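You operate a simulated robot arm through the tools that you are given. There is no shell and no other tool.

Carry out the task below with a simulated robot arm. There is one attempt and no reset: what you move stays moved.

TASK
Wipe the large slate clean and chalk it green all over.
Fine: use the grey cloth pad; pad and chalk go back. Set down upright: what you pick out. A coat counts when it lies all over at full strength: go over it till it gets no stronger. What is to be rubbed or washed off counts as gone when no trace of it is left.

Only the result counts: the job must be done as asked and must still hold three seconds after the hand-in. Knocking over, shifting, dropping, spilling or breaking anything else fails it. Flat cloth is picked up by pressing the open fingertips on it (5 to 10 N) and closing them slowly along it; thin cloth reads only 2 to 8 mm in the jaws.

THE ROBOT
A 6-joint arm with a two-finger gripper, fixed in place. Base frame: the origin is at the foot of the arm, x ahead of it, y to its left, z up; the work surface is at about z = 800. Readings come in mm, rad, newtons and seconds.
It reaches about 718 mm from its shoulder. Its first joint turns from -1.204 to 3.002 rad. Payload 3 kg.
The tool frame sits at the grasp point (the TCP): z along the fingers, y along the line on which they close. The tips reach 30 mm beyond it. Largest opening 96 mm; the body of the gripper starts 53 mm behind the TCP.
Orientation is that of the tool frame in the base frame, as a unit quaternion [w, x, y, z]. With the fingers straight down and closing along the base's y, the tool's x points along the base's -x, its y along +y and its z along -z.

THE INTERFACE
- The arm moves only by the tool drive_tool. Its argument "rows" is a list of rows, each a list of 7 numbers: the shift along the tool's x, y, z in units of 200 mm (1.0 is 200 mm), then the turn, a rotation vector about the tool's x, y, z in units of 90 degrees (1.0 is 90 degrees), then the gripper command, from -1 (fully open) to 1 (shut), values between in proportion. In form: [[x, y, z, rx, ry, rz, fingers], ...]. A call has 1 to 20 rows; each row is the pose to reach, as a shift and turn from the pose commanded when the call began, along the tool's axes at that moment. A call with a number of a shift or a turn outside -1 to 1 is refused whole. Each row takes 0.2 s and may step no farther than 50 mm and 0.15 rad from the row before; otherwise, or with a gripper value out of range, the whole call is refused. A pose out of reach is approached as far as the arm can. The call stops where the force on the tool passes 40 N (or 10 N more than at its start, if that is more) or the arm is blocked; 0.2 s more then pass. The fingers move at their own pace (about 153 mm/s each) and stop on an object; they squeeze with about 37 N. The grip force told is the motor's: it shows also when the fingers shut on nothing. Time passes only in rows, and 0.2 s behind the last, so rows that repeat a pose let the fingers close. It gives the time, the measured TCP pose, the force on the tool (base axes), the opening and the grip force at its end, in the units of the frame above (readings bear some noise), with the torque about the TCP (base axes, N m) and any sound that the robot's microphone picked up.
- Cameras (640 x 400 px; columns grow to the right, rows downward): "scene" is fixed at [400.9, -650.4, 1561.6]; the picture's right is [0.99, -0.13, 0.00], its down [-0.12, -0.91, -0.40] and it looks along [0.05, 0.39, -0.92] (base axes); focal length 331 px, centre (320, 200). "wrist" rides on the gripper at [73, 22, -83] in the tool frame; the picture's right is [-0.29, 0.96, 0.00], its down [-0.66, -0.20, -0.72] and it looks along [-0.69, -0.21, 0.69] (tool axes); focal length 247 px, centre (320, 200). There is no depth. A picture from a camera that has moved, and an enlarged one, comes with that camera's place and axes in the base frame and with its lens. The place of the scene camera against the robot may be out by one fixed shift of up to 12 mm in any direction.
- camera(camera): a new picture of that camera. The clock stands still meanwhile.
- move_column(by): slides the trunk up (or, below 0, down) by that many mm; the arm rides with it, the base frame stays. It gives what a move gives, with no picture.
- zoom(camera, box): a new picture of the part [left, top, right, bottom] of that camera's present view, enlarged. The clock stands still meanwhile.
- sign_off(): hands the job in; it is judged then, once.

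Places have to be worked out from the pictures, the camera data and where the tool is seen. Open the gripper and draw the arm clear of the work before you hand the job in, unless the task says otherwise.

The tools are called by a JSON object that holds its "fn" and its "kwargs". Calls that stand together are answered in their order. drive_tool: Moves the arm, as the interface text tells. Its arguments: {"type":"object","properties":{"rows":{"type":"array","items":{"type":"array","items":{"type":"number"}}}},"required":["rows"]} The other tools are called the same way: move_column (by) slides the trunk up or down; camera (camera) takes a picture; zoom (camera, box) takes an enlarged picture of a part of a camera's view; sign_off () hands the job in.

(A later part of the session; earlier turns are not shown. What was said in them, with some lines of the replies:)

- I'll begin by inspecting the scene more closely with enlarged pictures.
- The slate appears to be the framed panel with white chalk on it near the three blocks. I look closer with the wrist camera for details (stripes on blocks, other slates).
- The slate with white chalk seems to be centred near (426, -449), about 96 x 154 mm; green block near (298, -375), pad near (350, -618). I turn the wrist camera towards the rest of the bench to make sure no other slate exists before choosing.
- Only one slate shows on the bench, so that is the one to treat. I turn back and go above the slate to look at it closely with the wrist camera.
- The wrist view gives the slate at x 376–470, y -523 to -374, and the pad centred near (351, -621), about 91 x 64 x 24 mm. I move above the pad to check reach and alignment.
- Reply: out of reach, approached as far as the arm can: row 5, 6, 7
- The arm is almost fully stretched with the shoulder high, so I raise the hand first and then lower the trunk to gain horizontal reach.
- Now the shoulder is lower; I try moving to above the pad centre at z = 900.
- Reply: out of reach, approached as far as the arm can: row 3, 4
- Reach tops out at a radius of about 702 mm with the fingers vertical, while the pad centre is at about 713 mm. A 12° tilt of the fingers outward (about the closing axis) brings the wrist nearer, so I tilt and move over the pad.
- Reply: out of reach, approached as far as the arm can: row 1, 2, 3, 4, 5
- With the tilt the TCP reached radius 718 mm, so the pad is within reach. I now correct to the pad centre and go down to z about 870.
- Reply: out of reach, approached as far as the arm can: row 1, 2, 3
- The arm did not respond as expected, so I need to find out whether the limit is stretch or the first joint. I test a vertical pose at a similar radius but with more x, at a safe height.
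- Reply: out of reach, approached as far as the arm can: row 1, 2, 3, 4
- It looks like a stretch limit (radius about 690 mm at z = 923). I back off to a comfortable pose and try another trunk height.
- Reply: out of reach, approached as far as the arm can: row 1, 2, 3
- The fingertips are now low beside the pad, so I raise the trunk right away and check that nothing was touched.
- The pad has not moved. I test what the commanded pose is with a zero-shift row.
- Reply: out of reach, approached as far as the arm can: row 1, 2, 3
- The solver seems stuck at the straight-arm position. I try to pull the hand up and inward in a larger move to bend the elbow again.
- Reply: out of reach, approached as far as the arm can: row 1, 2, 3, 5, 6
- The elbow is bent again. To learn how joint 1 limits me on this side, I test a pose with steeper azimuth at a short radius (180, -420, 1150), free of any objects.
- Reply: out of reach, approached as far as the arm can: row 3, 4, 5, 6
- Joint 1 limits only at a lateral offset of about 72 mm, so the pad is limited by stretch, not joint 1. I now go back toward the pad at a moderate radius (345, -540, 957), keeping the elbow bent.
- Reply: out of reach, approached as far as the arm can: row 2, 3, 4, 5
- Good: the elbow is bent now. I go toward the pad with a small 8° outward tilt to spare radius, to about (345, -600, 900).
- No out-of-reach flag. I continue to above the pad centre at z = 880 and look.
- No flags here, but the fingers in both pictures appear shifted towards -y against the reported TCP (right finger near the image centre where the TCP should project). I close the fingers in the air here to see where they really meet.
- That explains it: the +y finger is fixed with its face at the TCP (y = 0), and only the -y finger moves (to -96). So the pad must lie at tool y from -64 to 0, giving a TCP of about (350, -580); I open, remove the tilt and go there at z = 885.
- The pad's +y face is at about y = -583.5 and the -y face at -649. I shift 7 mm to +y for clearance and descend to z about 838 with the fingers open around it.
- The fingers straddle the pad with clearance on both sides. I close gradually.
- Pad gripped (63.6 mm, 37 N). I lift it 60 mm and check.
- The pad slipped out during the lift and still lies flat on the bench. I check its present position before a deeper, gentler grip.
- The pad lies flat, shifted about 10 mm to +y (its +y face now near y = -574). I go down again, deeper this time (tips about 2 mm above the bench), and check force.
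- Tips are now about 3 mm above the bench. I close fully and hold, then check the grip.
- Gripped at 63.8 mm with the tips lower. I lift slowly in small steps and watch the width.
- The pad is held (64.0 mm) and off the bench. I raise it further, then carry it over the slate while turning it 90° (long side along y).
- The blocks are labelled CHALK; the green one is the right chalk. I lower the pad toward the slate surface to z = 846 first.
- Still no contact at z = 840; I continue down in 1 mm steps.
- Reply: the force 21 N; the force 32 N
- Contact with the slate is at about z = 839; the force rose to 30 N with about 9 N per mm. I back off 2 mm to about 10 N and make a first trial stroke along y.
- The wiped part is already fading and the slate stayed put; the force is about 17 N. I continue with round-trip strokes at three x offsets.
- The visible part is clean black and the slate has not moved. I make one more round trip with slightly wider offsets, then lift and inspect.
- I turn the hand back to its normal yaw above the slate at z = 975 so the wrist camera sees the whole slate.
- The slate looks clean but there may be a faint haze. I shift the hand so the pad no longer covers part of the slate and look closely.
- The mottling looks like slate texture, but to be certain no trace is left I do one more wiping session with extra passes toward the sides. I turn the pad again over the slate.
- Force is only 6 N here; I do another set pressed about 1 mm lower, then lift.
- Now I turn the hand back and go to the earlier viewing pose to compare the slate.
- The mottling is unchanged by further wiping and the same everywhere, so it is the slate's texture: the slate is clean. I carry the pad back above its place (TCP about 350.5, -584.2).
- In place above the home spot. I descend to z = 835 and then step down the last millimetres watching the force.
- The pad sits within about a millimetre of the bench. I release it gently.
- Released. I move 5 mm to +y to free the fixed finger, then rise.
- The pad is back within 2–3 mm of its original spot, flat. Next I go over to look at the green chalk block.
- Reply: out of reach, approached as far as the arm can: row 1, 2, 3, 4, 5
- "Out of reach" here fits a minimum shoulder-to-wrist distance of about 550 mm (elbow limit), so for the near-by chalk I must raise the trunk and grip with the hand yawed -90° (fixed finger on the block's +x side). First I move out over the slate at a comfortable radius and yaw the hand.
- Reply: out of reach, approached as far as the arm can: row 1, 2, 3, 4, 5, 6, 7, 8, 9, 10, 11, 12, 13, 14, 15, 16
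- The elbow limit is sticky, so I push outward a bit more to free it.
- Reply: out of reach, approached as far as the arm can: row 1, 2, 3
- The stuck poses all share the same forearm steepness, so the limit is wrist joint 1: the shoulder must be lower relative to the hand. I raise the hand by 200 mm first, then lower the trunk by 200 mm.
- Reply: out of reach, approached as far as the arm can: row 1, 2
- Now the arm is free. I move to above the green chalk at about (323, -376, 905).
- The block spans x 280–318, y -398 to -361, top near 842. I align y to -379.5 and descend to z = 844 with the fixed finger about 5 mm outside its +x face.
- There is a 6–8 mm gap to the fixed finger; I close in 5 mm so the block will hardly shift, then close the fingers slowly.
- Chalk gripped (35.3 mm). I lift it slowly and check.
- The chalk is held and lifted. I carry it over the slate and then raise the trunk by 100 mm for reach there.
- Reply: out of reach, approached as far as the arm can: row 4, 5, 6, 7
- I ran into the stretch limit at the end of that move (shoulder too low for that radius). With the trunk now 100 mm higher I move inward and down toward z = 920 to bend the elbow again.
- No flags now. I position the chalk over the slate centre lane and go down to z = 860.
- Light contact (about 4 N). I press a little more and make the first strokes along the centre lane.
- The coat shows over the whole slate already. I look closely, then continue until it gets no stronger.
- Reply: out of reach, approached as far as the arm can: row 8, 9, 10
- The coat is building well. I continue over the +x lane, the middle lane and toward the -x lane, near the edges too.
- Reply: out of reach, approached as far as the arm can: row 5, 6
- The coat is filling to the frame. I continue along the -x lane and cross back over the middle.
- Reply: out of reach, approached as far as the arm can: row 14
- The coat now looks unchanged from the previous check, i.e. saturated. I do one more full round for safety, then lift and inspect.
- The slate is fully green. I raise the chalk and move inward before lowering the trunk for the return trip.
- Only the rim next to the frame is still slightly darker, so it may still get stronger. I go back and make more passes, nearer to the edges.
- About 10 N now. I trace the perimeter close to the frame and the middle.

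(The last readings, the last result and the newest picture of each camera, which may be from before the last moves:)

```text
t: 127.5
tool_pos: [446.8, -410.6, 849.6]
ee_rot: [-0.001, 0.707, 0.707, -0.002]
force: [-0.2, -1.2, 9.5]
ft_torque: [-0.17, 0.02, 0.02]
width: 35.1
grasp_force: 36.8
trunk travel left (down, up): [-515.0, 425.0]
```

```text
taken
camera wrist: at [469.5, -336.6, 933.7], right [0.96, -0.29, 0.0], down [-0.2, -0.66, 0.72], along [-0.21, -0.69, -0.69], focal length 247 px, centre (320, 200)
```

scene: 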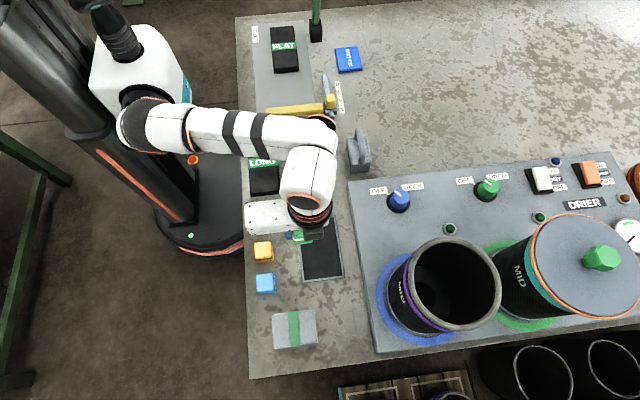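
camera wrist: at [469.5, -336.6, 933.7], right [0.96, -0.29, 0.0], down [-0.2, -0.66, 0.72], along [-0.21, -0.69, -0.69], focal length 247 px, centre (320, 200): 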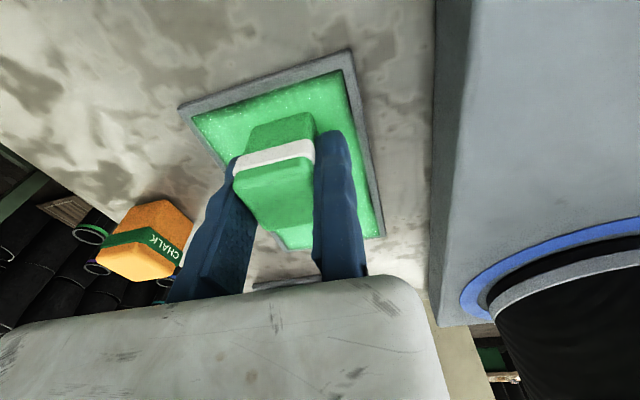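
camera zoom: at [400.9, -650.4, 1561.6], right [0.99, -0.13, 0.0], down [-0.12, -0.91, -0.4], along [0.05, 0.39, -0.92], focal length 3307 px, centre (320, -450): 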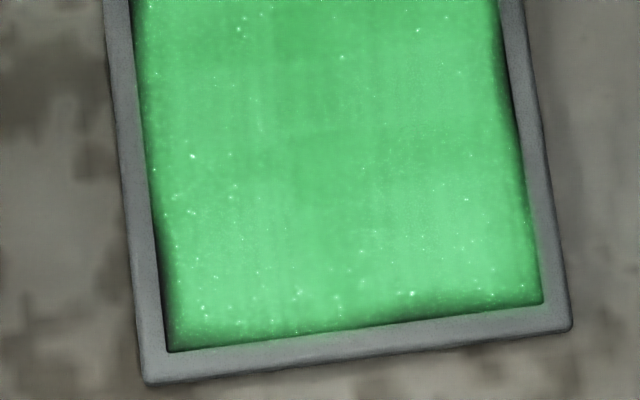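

The rim is unchanged by those passes, so the coat appears saturated. I do one more complete round over all lanes to be certain and compare again.

{"fn": "drive_tool", "kwargs": {"rows": [[0.07, -0.05, 0, 0, 0, 0, 1], [-0.02, -0.05, 0, 0, 0, 0, 1], [-0.11, -0.05, 0, 0, 0, 0, 1], [-0.2, -0.05, 0, 0, 0, 0, 1], [-0.29, -0.05, 0, 0, 0, 0, 1], [-0.38, -0.05, 0, 0, 0, 0, 1], [-0.435, -0.05, 0, 0, 0, 0, 1], [-0.435, 0.01, 0, 0, 0, 0, 1], [-0.35, 0.01, 0, 0, 0, 0, 1], [-0.26, 0.01, 0, 0, 0, 0, 1], [-0.17, 0.01, 0, 0, 0, 0, 1], [-0.08, 0.01, 0, 0, 0, 0, 1], [0.01, 0.01, 0, 0, 0, 0, 1], [0.07, -0.05, 0, 0, 0, 0, 1], [0.07, -0.12, 0, 0, 0, 0, 1], [-0.02, -0.12, 0, 0, 0, 0, 1], [-0.11, -0.12, 0, 0, 0, 0, 1], [-0.2, -0.12, 0, 0, 0, 0, 1], [-0.29, -0.12, 0, 0, 0, 0, 1], [-0.38, -0.12, 0, 0, 0, 0, 1]]}}

{"fn": "drive_tool", "kwargs": {"rows": [[-0.05, 0, 0, 0, 0, 0, 1], [-0.05, 0.08, 0, 0, 0, 0, 1], [-0.05, 0.16, 0, 0, 0, 0, 1], [-0.05, 0.19, 0, 0, 0, 0, 1], [0.04, 0.19, 0, 0, 0, 0, 1], [0.12, 0.19, 0, 0, 0, 0, 1], [0.2, 0.18, 0, 0, 0, 0, 1], [0.28, 0.15, 0, 0, 0, 0, 1], [0.36, 0.13, 0, 0, 0, 0, 1], [0.44, 0.12, 0, 0, 0, 0, 1], [0.46, 0.08, 0, 0, 0, 0, 1], [0.37, 0.08, 0, 0, 0, 0, 1], [0.28, 0.08, 0, 0, 0, 0, 1], [0.19, 0.08, 0, 0, 0, 0, 1], [0.19, 0.08, -0.1, 0, 0, 0, 1], [0.19, 0.08, -0.3, 0, 0, 0, 1], [0.25, -0.05, -0.5, 0, 0, 0, 1], [0.33, -0.18, -0.7, 0, 0, 0, 1], [0.33, -0.2, -0.8, 0, 0, 0, 1], [0.33, -0.2, -0.8, 0, 0, 0, 1]]}}

{"fn": "zoom", "kwargs": {"camera": "scene", "box": [235, 190, 395, 290]}}

{"fn": "zoom", "kwargs": {"camera": "scene", "box": [290, 210, 350, 250]}}

{"fn": "zoom", "kwargs": {"camera": "scene", "box": [290, 245, 350, 285]}}

```text
t: 131.7
tool_pos: [421.8, -488.3, 850.1]
ee_rot: [0.0, 0.707, 0.707, -0.002]
force: [-1.1, 3.2, 10.7]
ft_torque: [0.09, 0.09, -0.05]
width: 35.1
grasp_force: 36.6
trunk travel left (down, up): [-515.0, 425.0]
```

```text
refused: row 18 steps farther than a row can; nothing moved
```

```text
4.00 times, centred on (315, 240) of scene
camera zoom: at [400.9, -650.4, 1561.6], right [0.99, -0.13, 0.0], down [-0.12, -0.91, -0.4], along [0.05, 0.39, -0.92], focal length 1323 px, centre (340, 40)
```

zoom: 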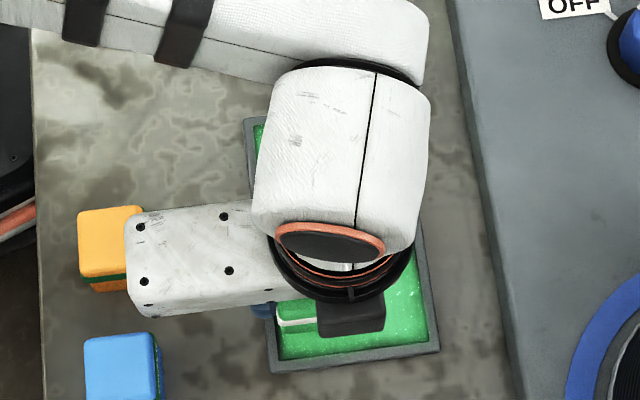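

```text
10.00 times, centred on (320, 230) of scene
camera zoom: at [400.9, -650.4, 1561.6], right [0.99, -0.13, 0.0], down [-0.12, -0.91, -0.4], along [0.05, 0.39, -0.92], focal length 3307 px, centre (320, -100)
```

zoom: 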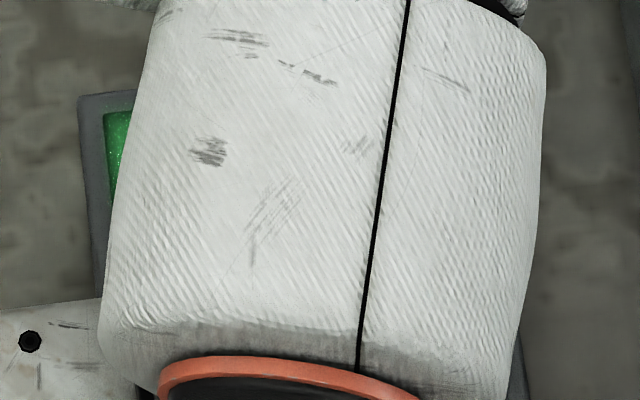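

```text
10.00 times, centred on (320, 265) of scene
camera zoom: at [400.9, -650.4, 1561.6], right [0.99, -0.13, 0.0], down [-0.12, -0.91, -0.4], along [0.05, 0.39, -0.92], focal length 3307 px, centre (320, -450)
```

zoom: 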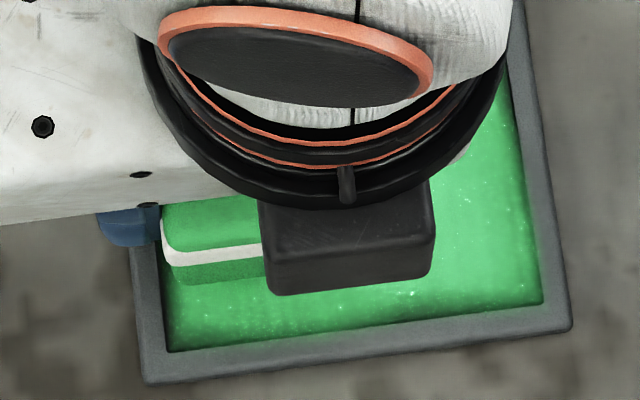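

The second call was refused for too large a step, nothing moved. I repeat it with smaller lifting steps.

{"fn": "drive_tool", "kwargs": {"rows": [[-0.05, 0, 0, 0, 0, 0, 1], [-0.05, 0.08, 0, 0, 0, 0, 1], [-0.05, 0.16, 0, 0, 0, 0, 1], [-0.05, 0.19, 0, 0, 0, 0, 1], [0.04, 0.19, 0, 0, 0, 0, 1], [0.12, 0.19, 0, 0, 0, 0, 1], [0.2, 0.18, 0, 0, 0, 0, 1], [0.28, 0.15, 0, 0, 0, 0, 1], [0.36, 0.13, 0, 0, 0, 0, 1], [0.43, 0.12, 0, 0, 0, 0, 1], [0.45, 0.08, 0, 0, 0, 0, 1], [0.37, 0.08, 0, 0, 0, 0, 1], [0.28, 0.08, 0, 0, 0, 0, 1], [0.19, 0.08, 0, 0, 0, 0, 1], [0.19, 0.08, -0.1, 0, 0, 0, 1], [0.19, 0.08, -0.3, 0, 0, 0, 1], [0.22, -0.03, -0.5, 0, 0, 0, 1], [0.27, -0.13, -0.68, 0, 0, 0, 1], [0.32, -0.25, -0.79, 0, 0, 0, 1], [0.355, -0.33, -0.79, 0, 0, 0, 1]]}}

{"fn": "zoom", "kwargs": {"camera": "scene", "box": [235, 190, 395, 290]}}

{"fn": "zoom", "kwargs": {"camera": "scene", "box": [290, 210, 350, 250]}}

{"fn": "zoom", "kwargs": {"camera": "scene", "box": [290, 245, 350, 285]}}

```text
t: 135.9
tool_pos: [356.7, -418.9, 1006.2]
ee_rot: [0.0, 0.707, 0.707, -0.002]
force: [-0.1, 0.1, -0.8]
ft_torque: [0.0, 0.02, -0.02]
width: 35.0
grasp_force: 37.5
trunk travel left (down, up): [-515.0, 425.0]
```

```text
4.00 times, centred on (315, 240) of scene
camera zoom: at [400.9, -650.4, 1561.6], right [0.99, -0.13, 0.0], down [-0.12, -0.91, -0.4], along [0.05, 0.39, -0.92], focal length 1323 px, centre (340, 40)
```

zoom: 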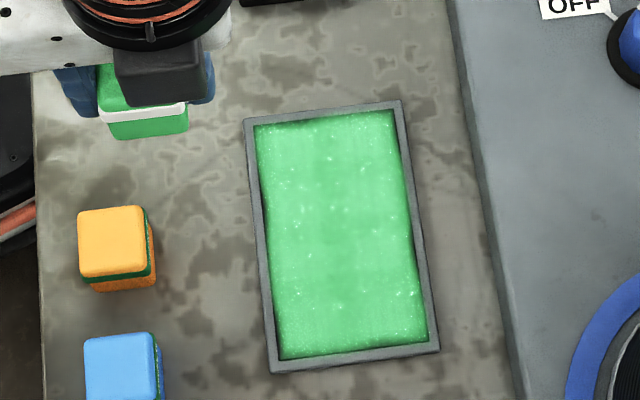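

```text
10.00 times, centred on (320, 230) of scene
camera zoom: at [400.9, -650.4, 1561.6], right [0.99, -0.13, 0.0], down [-0.12, -0.91, -0.4], along [0.05, 0.39, -0.92], focal length 3307 px, centre (320, -100)
```

zoom: 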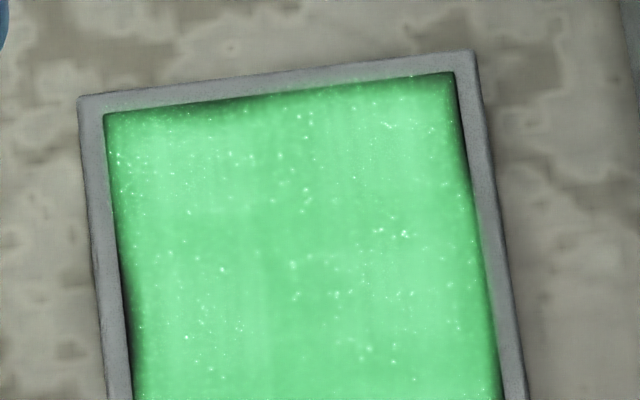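

```text
10.00 times, centred on (320, 265) of scene
camera zoom: at [400.9, -650.4, 1561.6], right [0.99, -0.13, 0.0], down [-0.12, -0.91, -0.4], along [0.05, 0.39, -0.92], focal length 3307 px, centre (320, -450)
```

zoom: 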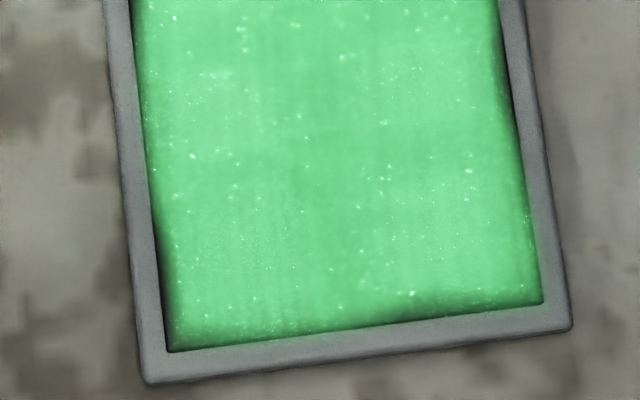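

No further change: the coat is saturated and the slate has not moved. I lower the trunk by 100 mm for the return of the chalk.

{"fn": "move_column", "kwargs": {"by": -100}}

{"fn": "drive_tool", "kwargs": {"rows": [[0.05, -0.05, 0, 0, 0, 0, 1], [0.12, -0.12, 0, 0, 0, 0, 1], [0.19, -0.19, 0, 0, 0, 0, 1], [0.19, -0.19, 0, 0, 0, 0, 1]]}}

{"fn": "camera", "kwargs": {"camera": "wrist"}}

{"fn": "camera", "kwargs": {"camera": "scene"}}

```text
t: 137.3
tool_pos: [357.9, -419.4, 905.8]
ee_rot: [-0.001, 0.708, 0.707, -0.002]
force: [-0.2, -0.4, -0.8]
ft_torque: [0.01, 0.0, 0.01]
width: 34.9
grasp_force: 36.8
trunk travel left (down, up): [-415.0, 525.0]
```

```text
t: 138.3
tool_pos: [320.2, -380.3, 905.5]
ee_rot: [0.0, 0.707, 0.707, -0.002]
force: [-0.9, 0.4, -0.8]
ft_torque: [0.0, 0.04, -0.02]
width: 35.1
grasp_force: 37.1
trunk travel left (down, up): [-415.0, 525.0]
```

```text
taken
camera wrist: at [341.8, -307.9, 989.9], right [0.96, -0.29, 0.0], down [-0.2, -0.66, 0.72], along [-0.21, -0.69, -0.69], focal length 247 px, centre (320, 200)
```

wrist: 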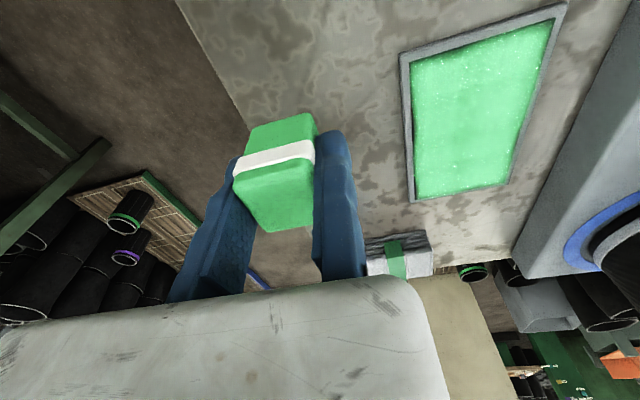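

```text
taken
```

scene: 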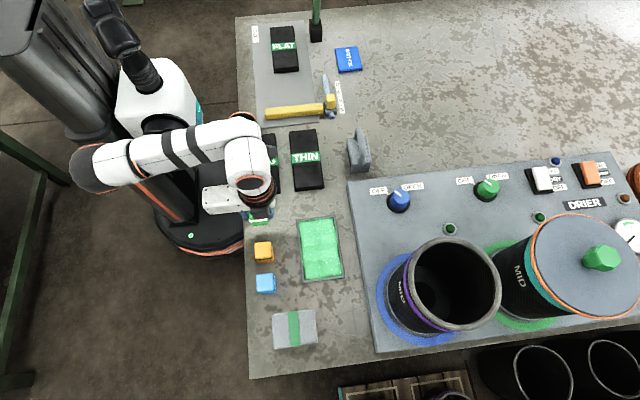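

I descend with the chalk to just above the bench at its original spot.

{"fn": "drive_tool", "kwargs": {"rows": [[0, -0.008, 0.1, 0, 0, 0, 1], [0, -0.008, 0.2, 0, 0, 0, 1], [0, -0.008, 0.28, 0, 0, 0, 1], [0, -0.008, 0.3, 0, 0, 0, 1], [0, -0.008, 0.3, 0, 0, 0, 1]]}}

{"fn": "zoom", "kwargs": {"camera": "scene", "box": [235, 190, 395, 290]}}

{"fn": "zoom", "kwargs": {"camera": "wrist", "box": [160, 50, 480, 250]}}

```text
t: 139.5
tool_pos: [319.1, -382.3, 846.3]
ee_rot: [-0.001, 0.707, 0.707, -0.002]
force: [-0.2, 0.1, -1.5]
ft_torque: [-0.02, 0.0, -0.02]
width: 35.1
grasp_force: 37.2
trunk travel left (down, up): [-415.0, 525.0]
```

```text
4.00 times, centred on (315, 240) of scene
camera zoom: at [400.9, -650.4, 1561.6], right [0.99, -0.13, 0.0], down [-0.12, -0.91, -0.4], along [0.05, 0.39, -0.92], focal length 1323 px, centre (340, 40)
```

zoom: 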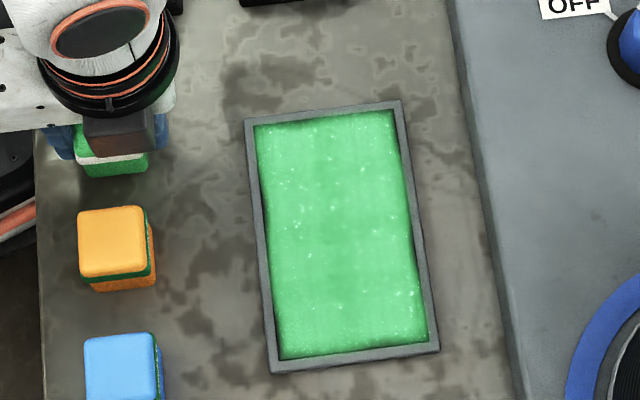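

```text
2.00 times, centred on (320, 150) of wrist
camera zoom: at [340.9, -307.2, 928.9], right [0.96, -0.29, 0.0], down [-0.2, -0.66, 0.72], along [-0.21, -0.69, -0.69], focal length 494 px, centre (320, 300)
```

zoom: 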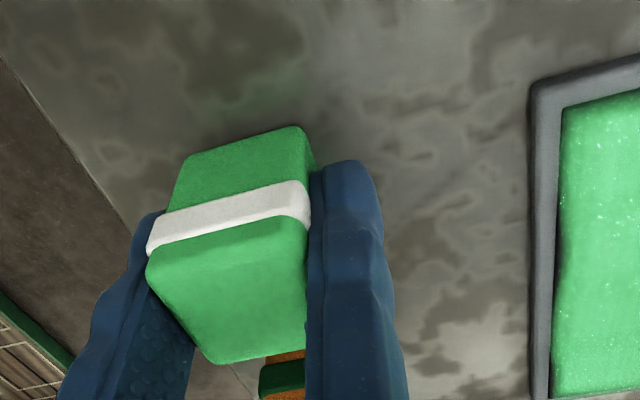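

The chalk is about 2 mm too far toward -y; I correct and step down to contact.

{"fn": "drive_tool", "kwargs": {"rows": [[0.008, -0.003, 0.01, 0, 0, 0, 1], [0.008, -0.003, 0.02, 0, 0, 0, 1], [0.008, -0.003, 0.02, 0, 0, 0, 1]]}}

{"fn": "drive_tool", "kwargs": {"rows": [[0, 0, 0.005, 0, 0, 0, 1]]}}

```text
t: 140.3
tool_pos: [317.5, -379.3, 840.8]
ee_rot: [-0.001, 0.707, 0.707, -0.001]
force: [-0.4, 0.0, 0.5]
ft_torque: [0.01, -0.02, -0.02]
width: 35.4
grasp_force: 37.4
trunk travel left (down, up): [-415.0, 525.0]
```

```text
t: 140.7
tool_pos: [318.3, -379.8, 841.5]
ee_rot: [0.001, 0.707, 0.708, -0.002]
force: [0.7, -0.3, 2.9]
ft_torque: [-0.1, -0.04, -0.01]
width: 35.1
grasp_force: 36.7
trunk travel left (down, up): [-415.0, 525.0]
```

Contact with the bench (about 3 N). I release gently.

{"fn": "drive_tool", "kwargs": {"rows": [[0, 0, 0, 0, 0, 0, 0.25], [0, 0, 0, 0, 0, 0, 0.15], [0, 0, 0, 0, 0, 0, 0.0], [0, 0, 0, 0, 0, 0, -0.5], [0, 0, 0, 0, 0, 0, -1], [0, 0, 0, 0, 0, 0, -1]]}}

{"fn": "zoom", "kwargs": {"camera": "wrist", "box": [160, 50, 480, 250]}}

```text
t: 142.1
tool_pos: [316.6, -379.3, 841.1]
ee_rot: [0.0, 0.707, 0.707, -0.002]
force: [0.2, 0.8, 1.6]
ft_torque: [0.0, -0.03, -0.01]
width: 96.0
grasp_force: 0.0
trunk travel left (down, up): [-415.0, 525.0]
```

```text
2.00 times, centred on (320, 150) of wrist
camera zoom: at [339.6, -305.2, 925.1], right [0.96, -0.29, 0.0], down [-0.2, -0.66, 0.72], along [-0.21, -0.69, -0.69], focal length 494 px, centre (320, 300)
```

zoom: 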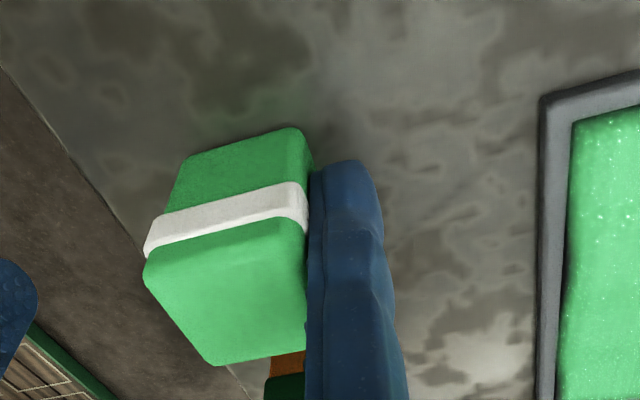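

Released. I back the fixed finger off 6 mm in +x, then rise.

{"fn": "drive_tool", "kwargs": {"rows": [[0, 0.01, 0, 0, 0, 0, -1], [0, 0.02, 0, 0, 0, 0, -1], [0, 0.03, 0, 0, 0, 0, -1], [0, 0.03, -0.05, 0, 0, 0, -1], [0, 0.03, -0.15, 0, 0, 0, -1], [0, 0.04, -0.3, 0, 0, 0, -1], [0, 0.04, -0.3, 0, 0, 0, -1]]}}

{"fn": "zoom", "kwargs": {"camera": "scene", "box": [235, 190, 395, 290]}}

{"fn": "camera", "kwargs": {"camera": "wrist"}}

```text
t: 143.7
tool_pos: [324.6, -381.0, 900.7]
ee_rot: [-0.001, 0.707, 0.707, -0.002]
force: [0.2, -0.3, -0.7]
ft_torque: [0.02, 0.0, -0.01]
width: 95.9
grasp_force: 0.1
trunk travel left (down, up): [-415.0, 525.0]
```

```text
4.00 times, centred on (315, 240) of scene
camera zoom: at [400.9, -650.4, 1561.6], right [0.99, -0.13, 0.0], down [-0.12, -0.91, -0.4], along [0.05, 0.39, -0.92], focal length 1323 px, centre (340, 40)
```

zoom: 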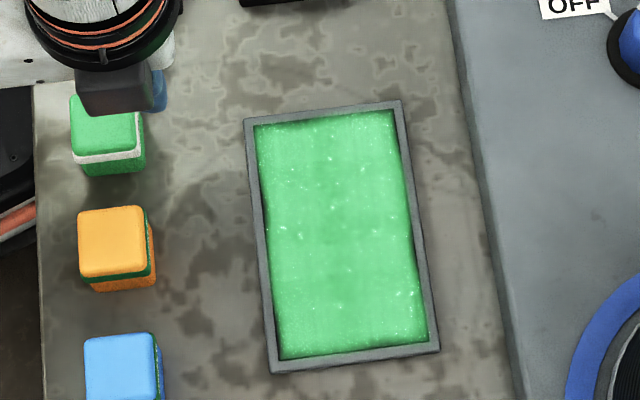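

```text
taken
camera wrist: at [347.1, -306.2, 985.4], right [0.96, -0.29, 0.0], down [-0.2, -0.66, 0.72], along [-0.21, -0.69, -0.69], focal length 247 px, centre (320, 200)
```

wrist: 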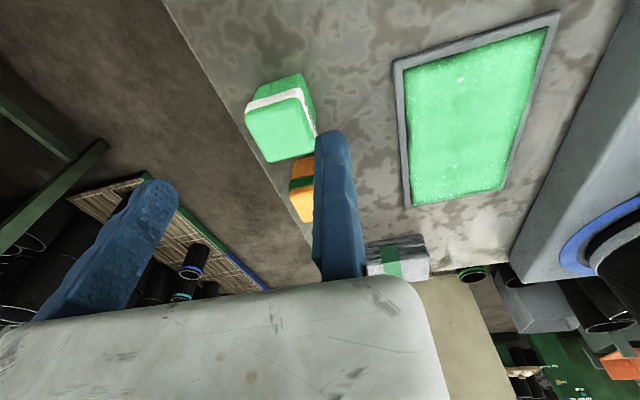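

The chalk stands upright at its original place (within 1–2 mm). I raise the trunk to draw the arm clear and take final pictures.

{"fn": "move_column", "kwargs": {"by": 220}}

{"fn": "camera", "kwargs": {"camera": "scene"}}

{"fn": "zoom", "kwargs": {"camera": "scene", "box": [235, 280, 395, 380]}}

{"fn": "zoom", "kwargs": {"camera": "scene", "box": [235, 190, 395, 290]}}

```text
t: 146.0
tool_pos: [325.2, -380.4, 1120.1]
ee_rot: [-0.001, 0.707, 0.707, -0.002]
force: [0.2, 0.0, -0.2]
ft_torque: [-0.03, -0.01, -0.01]
width: 96.4
grasp_force: 0.0
trunk travel left (down, up): [-635.0, 305.0]
```

```text
taken
```

scene: 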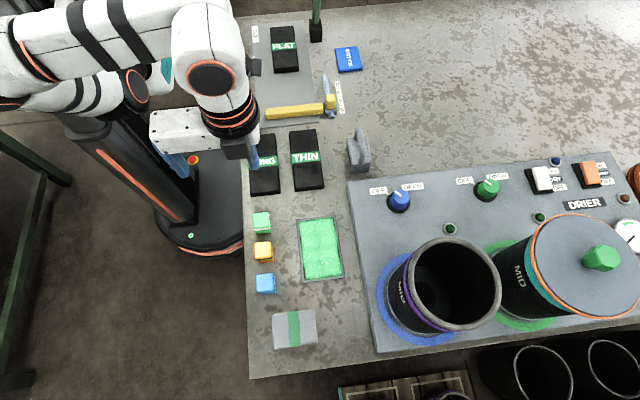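

```text
4.00 times, centred on (315, 330) of scene
camera zoom: at [400.9, -650.4, 1561.6], right [0.99, -0.13, 0.0], down [-0.12, -0.91, -0.4], along [0.05, 0.39, -0.92], focal length 1323 px, centre (340, -320)
```

zoom: 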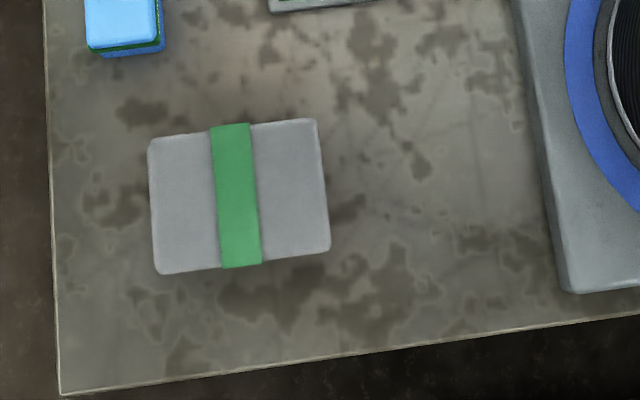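

```text
4.00 times, centred on (315, 240) of scene
camera zoom: at [400.9, -650.4, 1561.6], right [0.99, -0.13, 0.0], down [-0.12, -0.91, -0.4], along [0.05, 0.39, -0.92], focal length 1323 px, centre (340, 40)
```

zoom: 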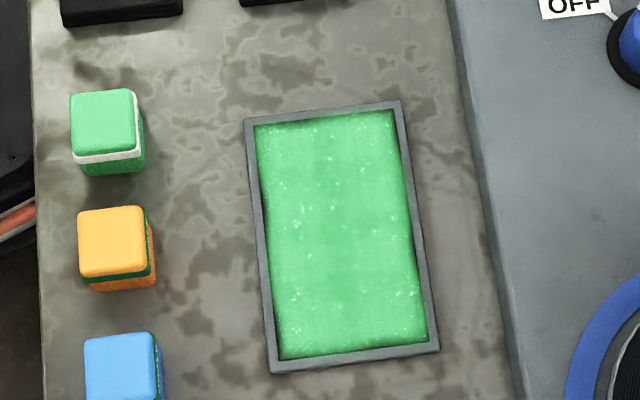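

Everything checks out:
- The slate is evenly green, and the last rounds of chalk made it no stronger. It has not moved.
- The pad lies flat and the green chalk stands upright, each within a few mm of where it started.
- The gripper is open and the arm is clear of the work.

I hand the job in.

{"fn": "sign_off", "kwargs": {}}

```text
The job is handed in.
```

The slate is wiped clean and chalked green all over, and I've handed the job in.

- **Wiping:** I used the grey cloth pad. Extra passes over the whole slate changed nothing, so I judged all the white chalk gone.
- **Chalking:** I went over the slate with the green chalk until further passes made the coat no stronger. A thin, slightly darker rim next to the frame stayed the same through the last rounds.
- **Put back:** The pad lies flat about 2–3 mm from where it started. The green chalk stands upright within 1–2 mm of its place.
- **Mishap:** The pad slipped out of the gripper on the first lift and slid about 10 mm on the bench. I gripped it lower the second time and set it back.

Neither the slate nor the other chalk blocks shifted in the pictures. The gripper is open and the arm is clear of the bench.
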